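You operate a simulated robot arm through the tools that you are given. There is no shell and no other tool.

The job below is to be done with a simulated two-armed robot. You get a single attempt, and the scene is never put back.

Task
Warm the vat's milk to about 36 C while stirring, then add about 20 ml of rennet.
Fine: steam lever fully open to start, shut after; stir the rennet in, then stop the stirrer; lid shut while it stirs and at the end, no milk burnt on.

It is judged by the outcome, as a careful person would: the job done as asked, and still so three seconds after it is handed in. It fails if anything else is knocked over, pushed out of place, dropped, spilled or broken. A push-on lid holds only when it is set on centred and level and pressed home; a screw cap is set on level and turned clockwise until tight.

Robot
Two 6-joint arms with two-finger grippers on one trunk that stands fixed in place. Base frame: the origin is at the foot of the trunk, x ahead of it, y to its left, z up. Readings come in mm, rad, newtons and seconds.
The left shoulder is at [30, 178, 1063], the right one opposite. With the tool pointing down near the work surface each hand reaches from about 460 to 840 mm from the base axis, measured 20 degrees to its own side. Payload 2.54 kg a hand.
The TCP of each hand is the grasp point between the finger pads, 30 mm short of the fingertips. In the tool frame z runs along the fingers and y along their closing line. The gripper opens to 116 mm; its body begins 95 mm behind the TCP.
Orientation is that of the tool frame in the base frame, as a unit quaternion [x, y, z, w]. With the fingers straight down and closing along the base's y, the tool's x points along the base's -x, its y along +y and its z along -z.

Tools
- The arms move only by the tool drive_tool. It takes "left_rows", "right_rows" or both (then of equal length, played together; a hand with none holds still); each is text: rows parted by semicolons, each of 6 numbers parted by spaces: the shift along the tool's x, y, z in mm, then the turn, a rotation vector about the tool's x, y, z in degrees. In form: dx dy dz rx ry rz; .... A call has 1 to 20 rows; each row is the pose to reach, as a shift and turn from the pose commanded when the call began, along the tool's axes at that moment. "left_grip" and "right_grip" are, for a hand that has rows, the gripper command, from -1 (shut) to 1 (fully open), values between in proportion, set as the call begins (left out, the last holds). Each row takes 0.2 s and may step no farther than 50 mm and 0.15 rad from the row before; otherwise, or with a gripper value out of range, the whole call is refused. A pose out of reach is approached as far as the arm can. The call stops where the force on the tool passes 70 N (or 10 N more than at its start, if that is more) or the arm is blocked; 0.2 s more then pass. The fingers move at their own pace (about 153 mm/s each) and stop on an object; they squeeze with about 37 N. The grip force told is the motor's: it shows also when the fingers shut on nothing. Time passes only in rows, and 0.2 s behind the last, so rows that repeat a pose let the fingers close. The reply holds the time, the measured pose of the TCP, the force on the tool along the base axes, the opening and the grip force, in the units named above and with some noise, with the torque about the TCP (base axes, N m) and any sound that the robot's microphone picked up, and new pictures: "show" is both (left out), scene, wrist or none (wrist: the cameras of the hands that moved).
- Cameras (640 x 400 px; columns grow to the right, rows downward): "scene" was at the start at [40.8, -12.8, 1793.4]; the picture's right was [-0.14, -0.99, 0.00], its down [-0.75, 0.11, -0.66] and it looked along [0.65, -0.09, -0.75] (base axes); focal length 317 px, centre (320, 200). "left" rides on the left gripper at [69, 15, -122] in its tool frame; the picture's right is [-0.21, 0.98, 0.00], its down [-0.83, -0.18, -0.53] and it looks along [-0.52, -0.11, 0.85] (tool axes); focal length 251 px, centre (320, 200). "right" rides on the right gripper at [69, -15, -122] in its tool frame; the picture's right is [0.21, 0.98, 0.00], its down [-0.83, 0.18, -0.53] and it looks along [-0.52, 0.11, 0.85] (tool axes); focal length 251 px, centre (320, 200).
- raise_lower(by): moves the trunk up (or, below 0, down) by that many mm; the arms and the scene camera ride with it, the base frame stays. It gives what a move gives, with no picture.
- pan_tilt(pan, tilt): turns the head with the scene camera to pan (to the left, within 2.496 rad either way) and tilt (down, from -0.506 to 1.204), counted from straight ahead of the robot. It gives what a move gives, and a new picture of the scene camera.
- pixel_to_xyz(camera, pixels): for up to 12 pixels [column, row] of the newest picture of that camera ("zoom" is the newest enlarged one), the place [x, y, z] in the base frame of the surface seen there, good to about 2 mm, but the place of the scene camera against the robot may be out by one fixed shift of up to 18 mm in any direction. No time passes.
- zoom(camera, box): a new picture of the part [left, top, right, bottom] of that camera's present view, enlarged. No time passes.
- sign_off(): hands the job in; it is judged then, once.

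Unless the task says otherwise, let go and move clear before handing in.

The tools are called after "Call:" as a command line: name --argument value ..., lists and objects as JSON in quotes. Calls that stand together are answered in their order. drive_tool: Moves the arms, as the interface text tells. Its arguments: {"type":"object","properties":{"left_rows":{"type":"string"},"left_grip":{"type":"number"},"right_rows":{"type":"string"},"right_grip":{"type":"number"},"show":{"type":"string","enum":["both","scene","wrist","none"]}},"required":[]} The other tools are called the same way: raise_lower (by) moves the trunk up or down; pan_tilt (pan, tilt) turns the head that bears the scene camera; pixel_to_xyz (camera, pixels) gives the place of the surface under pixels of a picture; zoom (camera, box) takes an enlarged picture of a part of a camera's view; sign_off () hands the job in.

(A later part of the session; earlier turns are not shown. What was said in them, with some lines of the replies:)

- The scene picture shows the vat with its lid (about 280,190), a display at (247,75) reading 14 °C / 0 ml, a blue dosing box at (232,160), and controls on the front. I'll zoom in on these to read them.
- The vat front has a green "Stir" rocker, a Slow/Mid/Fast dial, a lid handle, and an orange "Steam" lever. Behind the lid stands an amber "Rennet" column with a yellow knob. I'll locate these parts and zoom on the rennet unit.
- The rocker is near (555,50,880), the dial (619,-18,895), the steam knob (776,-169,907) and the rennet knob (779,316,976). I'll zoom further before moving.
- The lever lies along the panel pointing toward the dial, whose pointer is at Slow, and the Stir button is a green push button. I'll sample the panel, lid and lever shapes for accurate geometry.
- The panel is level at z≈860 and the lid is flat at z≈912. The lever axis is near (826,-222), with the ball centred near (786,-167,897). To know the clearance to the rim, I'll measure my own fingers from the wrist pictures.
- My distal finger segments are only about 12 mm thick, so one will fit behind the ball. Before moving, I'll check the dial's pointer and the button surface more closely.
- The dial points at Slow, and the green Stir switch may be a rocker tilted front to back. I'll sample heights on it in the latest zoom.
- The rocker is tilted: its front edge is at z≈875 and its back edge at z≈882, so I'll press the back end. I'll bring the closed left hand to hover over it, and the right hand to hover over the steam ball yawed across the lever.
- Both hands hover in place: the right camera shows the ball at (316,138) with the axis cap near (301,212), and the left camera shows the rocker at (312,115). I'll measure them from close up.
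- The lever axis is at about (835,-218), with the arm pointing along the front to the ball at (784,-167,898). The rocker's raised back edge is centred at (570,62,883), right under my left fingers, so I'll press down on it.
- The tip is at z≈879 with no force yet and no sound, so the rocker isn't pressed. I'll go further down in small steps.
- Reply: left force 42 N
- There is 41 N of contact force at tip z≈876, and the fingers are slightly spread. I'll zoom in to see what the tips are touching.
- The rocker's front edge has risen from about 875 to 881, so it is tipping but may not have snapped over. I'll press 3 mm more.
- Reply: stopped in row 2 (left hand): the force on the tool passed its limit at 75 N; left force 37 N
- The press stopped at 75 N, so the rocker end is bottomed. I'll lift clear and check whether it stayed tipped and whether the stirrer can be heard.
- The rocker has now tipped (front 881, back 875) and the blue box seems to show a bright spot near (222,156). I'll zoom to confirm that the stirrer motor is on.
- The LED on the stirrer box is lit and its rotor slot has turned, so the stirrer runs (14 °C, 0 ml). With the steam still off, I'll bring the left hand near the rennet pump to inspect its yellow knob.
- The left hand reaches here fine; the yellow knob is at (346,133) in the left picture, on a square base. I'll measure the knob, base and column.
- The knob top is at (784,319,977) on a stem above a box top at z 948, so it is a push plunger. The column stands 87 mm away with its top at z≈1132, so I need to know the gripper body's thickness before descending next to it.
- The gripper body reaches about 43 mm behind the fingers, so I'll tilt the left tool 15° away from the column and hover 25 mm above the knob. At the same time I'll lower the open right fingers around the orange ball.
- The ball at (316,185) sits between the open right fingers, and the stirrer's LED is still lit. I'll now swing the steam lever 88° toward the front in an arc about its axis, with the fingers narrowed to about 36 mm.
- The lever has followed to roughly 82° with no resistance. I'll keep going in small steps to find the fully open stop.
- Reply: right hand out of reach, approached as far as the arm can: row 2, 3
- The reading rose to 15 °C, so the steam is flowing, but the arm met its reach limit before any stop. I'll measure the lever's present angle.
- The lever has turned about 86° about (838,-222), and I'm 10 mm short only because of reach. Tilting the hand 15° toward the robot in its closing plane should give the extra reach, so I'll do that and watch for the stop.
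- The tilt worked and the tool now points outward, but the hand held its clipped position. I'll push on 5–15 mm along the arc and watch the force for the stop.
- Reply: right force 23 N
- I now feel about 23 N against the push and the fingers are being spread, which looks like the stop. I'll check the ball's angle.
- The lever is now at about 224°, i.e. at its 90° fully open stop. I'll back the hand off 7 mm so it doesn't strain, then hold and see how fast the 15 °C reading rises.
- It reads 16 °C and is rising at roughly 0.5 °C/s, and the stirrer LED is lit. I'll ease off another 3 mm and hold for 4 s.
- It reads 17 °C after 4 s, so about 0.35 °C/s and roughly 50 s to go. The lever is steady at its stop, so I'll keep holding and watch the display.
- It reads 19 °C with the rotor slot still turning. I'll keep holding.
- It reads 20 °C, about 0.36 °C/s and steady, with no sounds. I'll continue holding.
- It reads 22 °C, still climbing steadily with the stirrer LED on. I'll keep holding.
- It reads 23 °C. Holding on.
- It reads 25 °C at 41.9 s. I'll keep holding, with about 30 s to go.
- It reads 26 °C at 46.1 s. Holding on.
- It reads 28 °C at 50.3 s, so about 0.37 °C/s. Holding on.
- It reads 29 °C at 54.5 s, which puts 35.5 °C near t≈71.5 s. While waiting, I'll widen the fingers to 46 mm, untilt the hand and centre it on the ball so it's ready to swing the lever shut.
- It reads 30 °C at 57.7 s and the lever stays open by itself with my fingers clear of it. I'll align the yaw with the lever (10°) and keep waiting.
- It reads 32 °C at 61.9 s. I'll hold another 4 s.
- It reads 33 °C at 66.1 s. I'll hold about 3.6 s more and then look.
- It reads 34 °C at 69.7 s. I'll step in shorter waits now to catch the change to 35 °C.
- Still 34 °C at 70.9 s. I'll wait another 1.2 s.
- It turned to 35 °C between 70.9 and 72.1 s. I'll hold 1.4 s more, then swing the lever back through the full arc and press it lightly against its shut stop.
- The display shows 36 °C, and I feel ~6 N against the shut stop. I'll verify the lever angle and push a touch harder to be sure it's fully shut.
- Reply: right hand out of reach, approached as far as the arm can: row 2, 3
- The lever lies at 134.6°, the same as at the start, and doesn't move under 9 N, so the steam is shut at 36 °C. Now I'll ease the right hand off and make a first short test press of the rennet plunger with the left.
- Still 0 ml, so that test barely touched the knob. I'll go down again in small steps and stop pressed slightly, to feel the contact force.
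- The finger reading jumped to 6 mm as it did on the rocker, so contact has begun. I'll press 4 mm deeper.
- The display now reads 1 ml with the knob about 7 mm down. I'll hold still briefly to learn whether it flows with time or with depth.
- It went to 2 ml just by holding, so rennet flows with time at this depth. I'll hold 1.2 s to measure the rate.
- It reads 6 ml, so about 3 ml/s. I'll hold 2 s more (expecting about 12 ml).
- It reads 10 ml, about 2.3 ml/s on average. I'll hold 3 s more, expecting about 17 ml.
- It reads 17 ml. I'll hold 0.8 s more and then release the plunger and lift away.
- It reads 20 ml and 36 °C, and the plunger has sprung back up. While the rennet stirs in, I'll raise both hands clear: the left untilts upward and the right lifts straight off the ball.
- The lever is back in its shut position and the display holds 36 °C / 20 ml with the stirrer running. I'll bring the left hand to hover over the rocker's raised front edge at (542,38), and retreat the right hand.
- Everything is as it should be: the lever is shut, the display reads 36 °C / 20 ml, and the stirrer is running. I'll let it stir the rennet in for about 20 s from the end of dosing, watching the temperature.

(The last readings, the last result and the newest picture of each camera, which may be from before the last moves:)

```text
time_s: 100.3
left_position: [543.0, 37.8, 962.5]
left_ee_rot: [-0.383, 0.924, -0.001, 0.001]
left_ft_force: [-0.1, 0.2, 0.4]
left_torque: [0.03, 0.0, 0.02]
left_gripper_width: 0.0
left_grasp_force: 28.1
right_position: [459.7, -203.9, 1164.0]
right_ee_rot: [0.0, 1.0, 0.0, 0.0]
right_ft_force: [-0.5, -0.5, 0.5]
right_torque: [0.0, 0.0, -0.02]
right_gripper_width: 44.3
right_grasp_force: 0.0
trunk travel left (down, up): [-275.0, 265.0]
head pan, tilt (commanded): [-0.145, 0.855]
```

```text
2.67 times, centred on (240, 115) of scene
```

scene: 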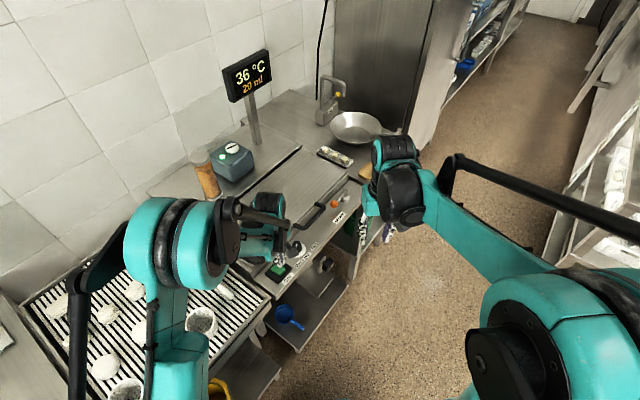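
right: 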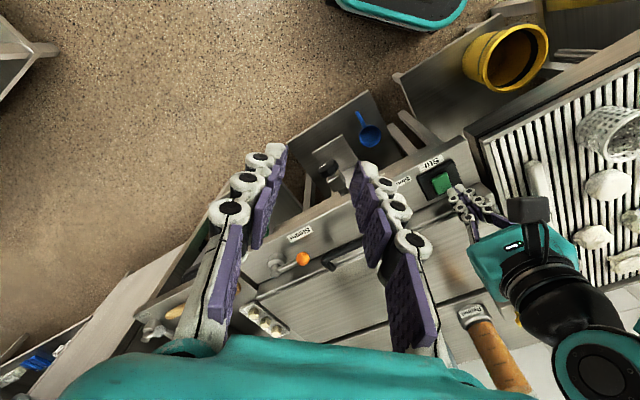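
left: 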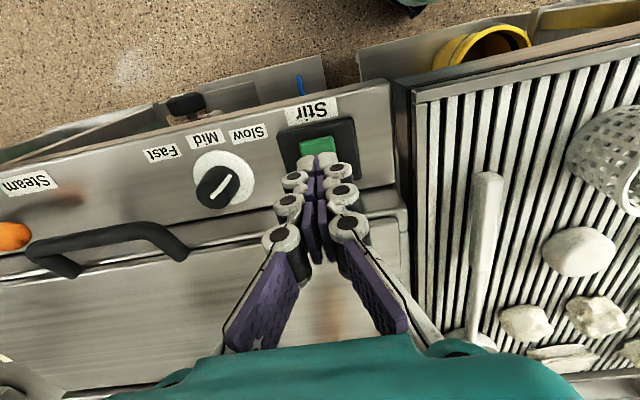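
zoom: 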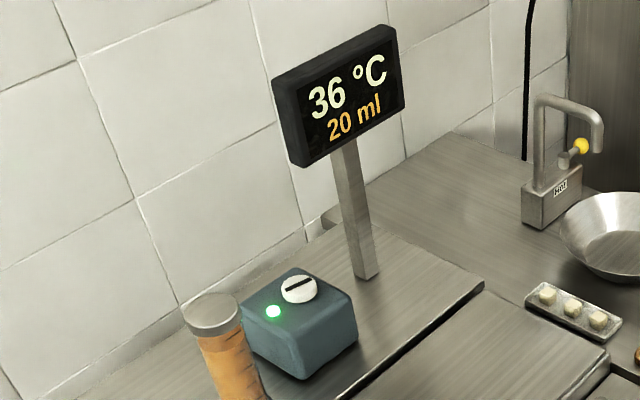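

It holds at 36 °C / 20 ml at 100.3 s, about 13 s after dosing. I'll let it stir some 12 s longer.

Call:
drive_tool --left_rows "0 0 0 0 0 0;0 0 0 0 0 0;0 0 0 0 0 0;0 0 0 0 0 0;0 0 0 0 0 0;0 0 0 0 0 0;0 0 0 0 0 0;0 0 0 0 0 0;0 0 0 0 0 0;0 0 0 0 0 0;0 0 0 0 0 0;0 0 0 0 0 0;0 0 0 0 0 0;0 0 0 0 0 0;0 0 0 0 0 0;0 0 0 0 0 0;0 0 0 0 0 0;0 0 0 0 0 0;0 0 0 0 0 0;0 0 0 0 0 0" --show "none"

Call:
drive_tool --left_rows "0 0 0 0 0 0;0 0 0 0 0 0;0 0 0 0 0 0;0 0 0 0 0 0;0 0 0 0 0 0;0 0 0 0 0 0;0 0 0 0 0 0;0 0 0 0 0 0;0 0 0 0 0 0;0 0 0 0 0 0;0 0 0 0 0 0;0 0 0 0 0 0;0 0 0 0 0 0;0 0 0 0 0 0;0 0 0 0 0 0;0 0 0 0 0 0;0 0 0 0 0 0;0 0 0 0 0 0;0 0 0 0 0 0;0 0 0 0 0 0" --show "scene"

Call:
zoom --camera "scene" --box '[180, 40, 300, 190]'

```text
time_s: 104.5
left_position: [542.4, 37.8, 962.9]
left_ee_rot: [-0.384, 0.924, -0.001, 0.001]
left_ft_force: [0.5, 0.3, -0.6]
left_torque: [0.02, 0.02, 0.0]
left_gripper_width: 0.0
left_grasp_force: 29.1
right_position: [458.9, -203.4, 1163.5]
right_ee_rot: [0.0, 1.0, 0.0, 0.0]
right_ft_force: [0.1, 0.4, -0.4]
right_torque: [0.01, 0.02, 0.01]
right_gripper_width: 44.4
right_grasp_force: 0.1
trunk travel left (down, up): [-275.0, 265.0]
head pan, tilt (commanded): [-0.145, 0.855]
```

```text
time_s: 108.7
left_position: [543.6, 38.7, 962.9]
left_ee_rot: [-0.383, 0.924, 0.0, 0.001]
left_ft_force: [0.1, -0.6, -0.2]
left_torque: [0.04, 0.0, -0.01]
left_gripper_width: 0.0
left_grasp_force: 28.4
right_position: [459.1, -203.0, 1163.7]
right_ee_rot: [0.0, 1.0, 0.0, 0.0]
right_ft_force: [0.0, -0.1, 0.0]
right_torque: [0.01, -0.01, 0.0]
right_gripper_width: 44.0
right_grasp_force: 0.1
trunk travel left (down, up): [-275.0, 265.0]
head pan, tilt (commanded): [-0.145, 0.855]
```

scene: 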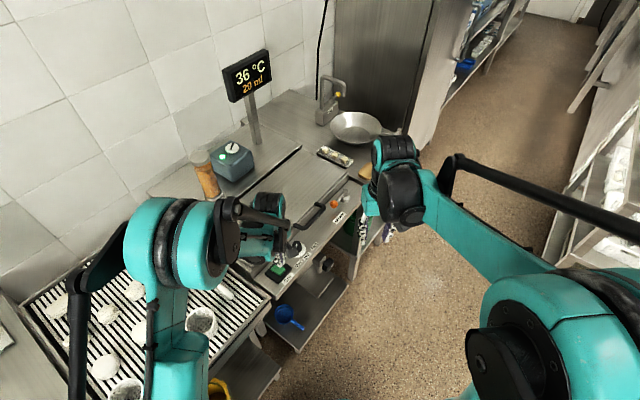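

```text
2.67 times, centred on (240, 115) of scene
```

zoom: 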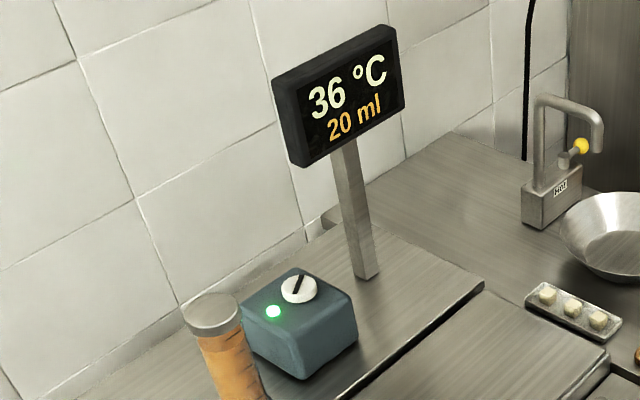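

It has stirred about 21 s since dosing and still shows 36 °C / 20 ml. Now I'll press the rocker's raised front edge to stop the stirrer.

Call:
drive_tool --left_rows "0 0 25 0 0 0;0 0 45 0 0 0;0 0 52 0 0 0;0 0 54 0 0 0;0 0 56 0 0 0;0 0 58 0 0 0;0 0 58 0 0 0" --show "wrist"

Call:
zoom --camera "left" --box '[200, 60, 400, 200]'

```text
time_s: 110.3
left_position: [544.1, 39.3, 905.8]
left_ee_rot: [-0.383, 0.924, -0.001, 0.002]
left_ft_force: [3.0, 0.6, 20.6]
left_torque: [0.2, -0.25, -0.04]
left_gripper_width: 5.8
left_grasp_force: 28.4
right_position: [458.8, -203.8, 1165.4]
right_ee_rot: [0.0, 1.0, 0.0, 0.0]
right_ft_force: [-0.5, -0.5, 0.6]
right_torque: [0.0, -0.01, 0.03]
right_gripper_width: 44.0
right_grasp_force: 0.0
trunk travel left (down, up): [-275.0, 265.0]
head pan, tilt (commanded): [-0.145, 0.855]
```

left: 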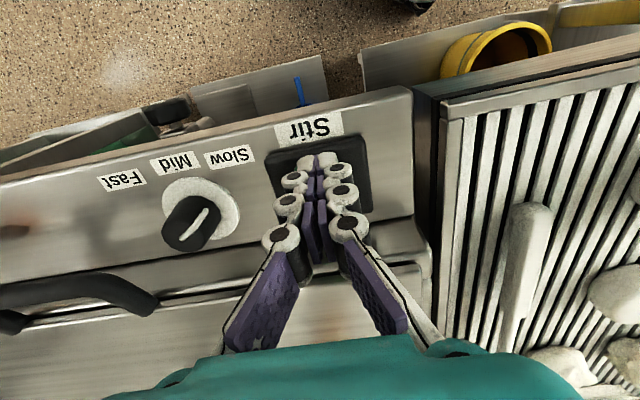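

```text
2.86 times, centred on (300, 130) of left
```

zoom: 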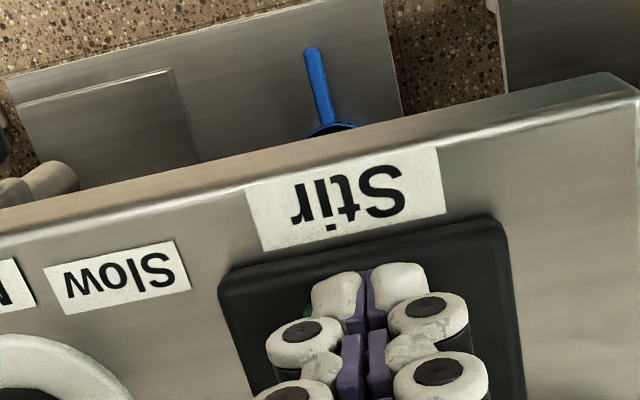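

The contact force is 20 N at tip height ≈876. I'll press 3 mm further to make sure it snaps over, and look at the stirrer LED.

Call:
drive_tool --left_rows "0 0 1.5 0 0 0;0 0 3 0 0 0;0 0 3 0 0 0" --show "scene"

Call:
zoom --camera "scene" --box '[180, 40, 300, 190]'

```text
time_s: 111.1
left_position: [543.2, 38.9, 905.3]
left_ee_rot: [-0.384, 0.923, -0.001, 0.004]
left_ft_force: [-0.1, -0.9, 39.4]
left_torque: [0.34, -0.31, -0.03]
left_gripper_width: 5.7
left_grasp_force: 28.7
right_position: [456.4, -204.2, 1165.6]
right_ee_rot: [0.0, 1.0, 0.0, 0.003]
right_ft_force: [0.2, 0.7, -1.4]
right_torque: [-0.01, 0.03, -0.03]
right_gripper_width: 44.0
right_grasp_force: 0.1
trunk travel left (down, up): [-275.0, 265.0]
head pan, tilt (commanded): [-0.145, 0.855]
stopped in row 3 (left hand): the force on the tool passed its limit at 72 N (the readings are from after the stop); the commanded pose is now the measured one
```

scene: 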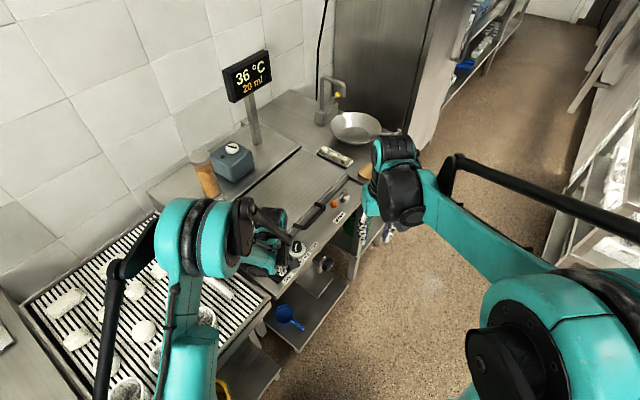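

```text
2.67 times, centred on (240, 115) of scene
```

zoom: 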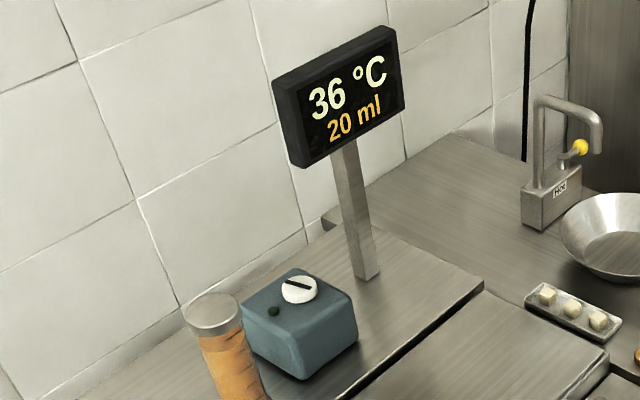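

The LED on the stirrer box is now dark, so the stirrer has stopped. I'll lift the left hand straight up and retreat to its starting place.

Call:
drive_tool --left_rows "0 0 -15 0 0 0;0 0 -35 0 0 0;0 0 -60 0 0 0;-5.5 17.5 -81.7 0 0 4.5;-11 35 -103.4 0 0 9;-16.5 52.5 -125 0 0 13.5;-22 70 -146.8 0 0 18;-27.5 87.5 -168.5 0 0 22.5;-33 105 -190 0 0 27;-38.5 122.5 -212 0 0 31.5;-44 140 -233.6 0 0 36;-49.5 157.5 -255 0 0 40.5;-55.4 175 -277 0 0 45;-55.4 175 -277 0 0 45" --show "both"

Call:
zoom --camera "scene" --box '[180, 40, 300, 190]'

Call:
zoom --camera "scene" --box '[230, 150, 390, 290]'

Call:
zoom --camera "left" --box '[160, 120, 460, 370]'

```text
time_s: 114.1
left_position: [458.5, 201.8, 1179.0]
left_ee_rot: [0.0, 1.0, 0.0, 0.003]
left_ft_force: [-0.6, -0.7, -0.4]
left_torque: [0.0, 0.04, -0.02]
left_gripper_width: 0.0
left_grasp_force: 28.4
right_position: [460.2, -204.2, 1164.9]
right_ee_rot: [0.0, 1.0, 0.0, 0.0]
right_ft_force: [-0.6, -1.3, 0.1]
right_torque: [-0.02, 0.04, 0.0]
right_gripper_width: 44.1
right_grasp_force: 0.0
trunk travel left (down, up): [-275.0, 265.0]
head pan, tilt (commanded): [-0.145, 0.855]
```

scene: 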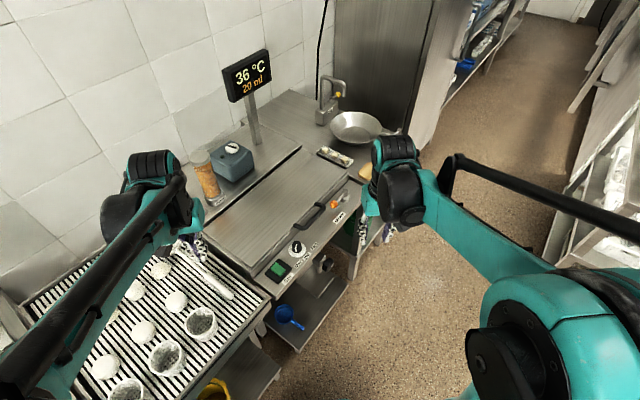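
left: 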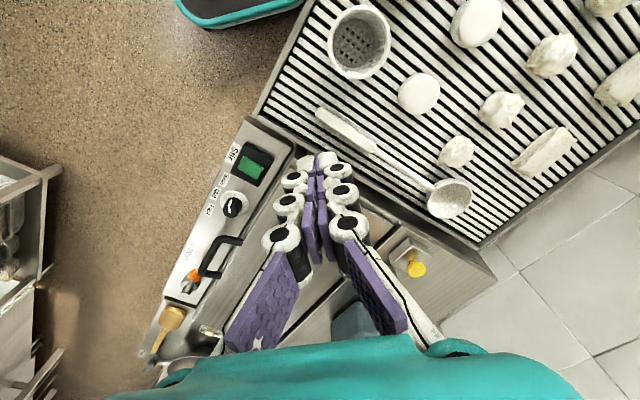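

```text
2.67 times, centred on (240, 115) of scene
```

zoom: 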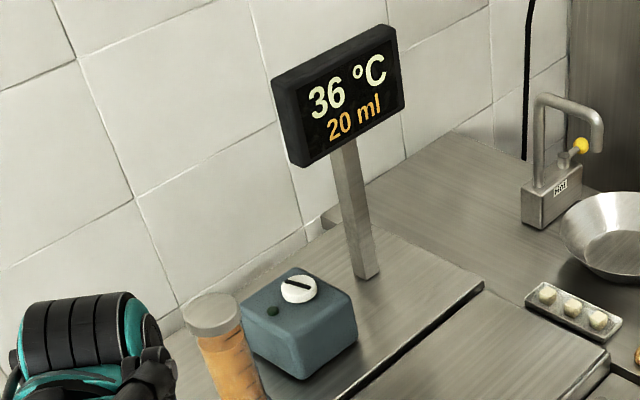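

```text
2.86 times, centred on (310, 220) of scene
```

zoom: 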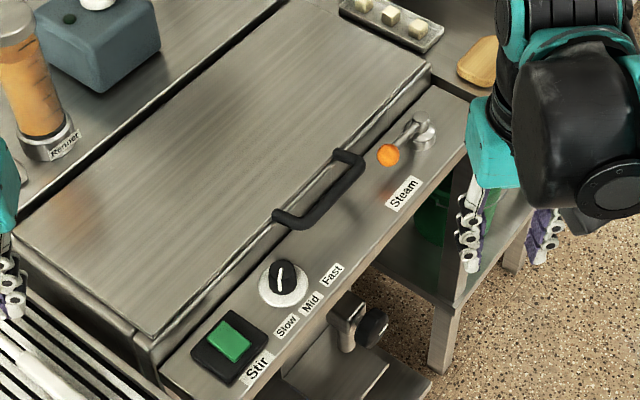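

```text
1.60 times, centred on (310, 245) of left
```

zoom: 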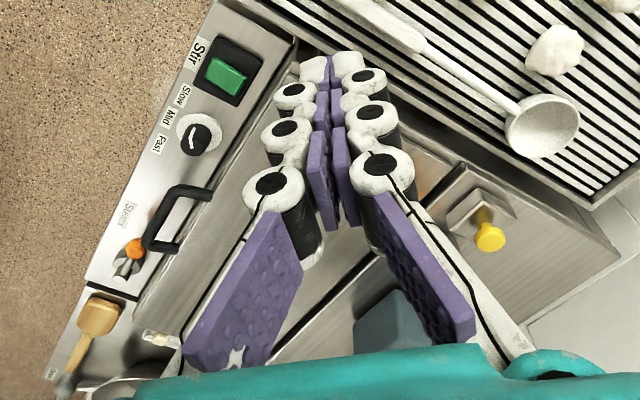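

Everything reads well: the LED is off, the display shows 36 °C / 20 ml, the lid is shut and the lever lies at its original angle. I'll do one last check of the lid's flatness, the rocker and the lever position before handing in.

Call:
pixel_to_xyz --camera "scene" --pixels '[[300, 205], [260, 240], [340, 175], [322, 162], [225, 220], [332, 204], [278, 262], [277, 270], [275, 275], [305, 217]]'

Call:
drive_tool --left_rows "0 0 0 0 0 0;0 0 0 0 0 0;0 0 0 0 0 0;0 0 0 0 0 0;0 0 0 0 0 0" --show "scene"

Call:
zoom --camera "scene" --box '[180, 40, 300, 190]'

```text
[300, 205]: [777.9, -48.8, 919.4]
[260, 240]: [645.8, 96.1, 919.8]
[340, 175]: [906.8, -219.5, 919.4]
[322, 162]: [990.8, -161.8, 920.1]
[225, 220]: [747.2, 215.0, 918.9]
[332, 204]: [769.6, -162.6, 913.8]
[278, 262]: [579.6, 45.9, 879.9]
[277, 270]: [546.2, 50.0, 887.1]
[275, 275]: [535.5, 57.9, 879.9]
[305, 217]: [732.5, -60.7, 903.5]
```

```text
time_s: 115.3
left_position: [458.1, 201.8, 1179.4]
left_ee_rot: [-0.001, 1.0, 0.0, 0.004]
left_ft_force: [0.1, -0.1, 0.1]
left_torque: [0.01, -0.02, 0.0]
left_gripper_width: 0.2
left_grasp_force: 28.3
right_position: [459.3, -203.9, 1164.3]
right_ee_rot: [0.001, 1.0, 0.0, 0.0]
right_ft_force: [-0.5, -1.2, -0.6]
right_torque: [0.02, -0.02, -0.03]
right_gripper_width: 44.3
right_grasp_force: 0.0
trunk travel left (down, up): [-275.0, 265.0]
head pan, tilt (commanded): [-0.145, 0.855]
```

scene: 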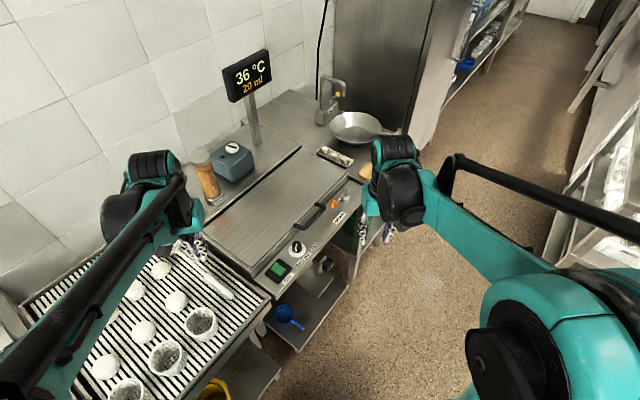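

```text
2.67 times, centred on (240, 115) of scene
```

zoom: 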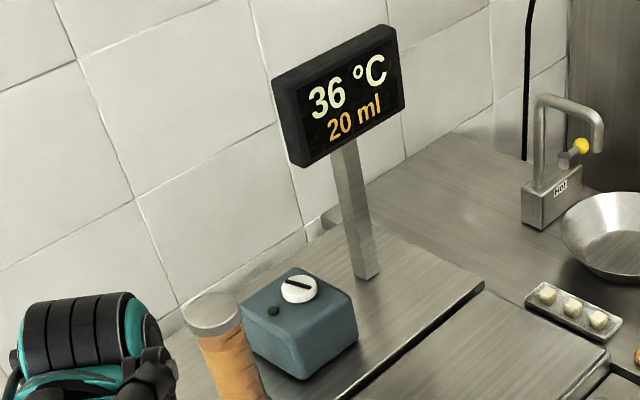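

The lid is flat at the same height as at the start, and the lever ball is at its original spot (pixel 332,204). The rotor slot and LED are still and dark, the display holds 36 °C / 20 ml, and both hands are clear. I'm handing the job in.

Call:
sign_off

```text
The job is handed in.
```

The milk is at 36 °C on the display with 20 ml of rennet added, and the job is handed in. I haven't seen the judging result.

- **Steam:** I pushed the lever to its fully open stop at the start. I swung it back shut as the milk neared 36 °C, and it now rests where it began.
- **Stirring:** The stirrer was on before the steam opened and ran throughout, at the Slow setting I found it on. I let it run about 21 seconds after the rennet went in, then switched it off. Its light is dark and the rotor is still.
- **Lid:** It stayed shut the whole time, and its height matched the start.
- **Burning:** I saw and heard no sign of it, but I could not look inside the vat to confirm.

Both hands are clear, and I saw nothing else moved or spilled.
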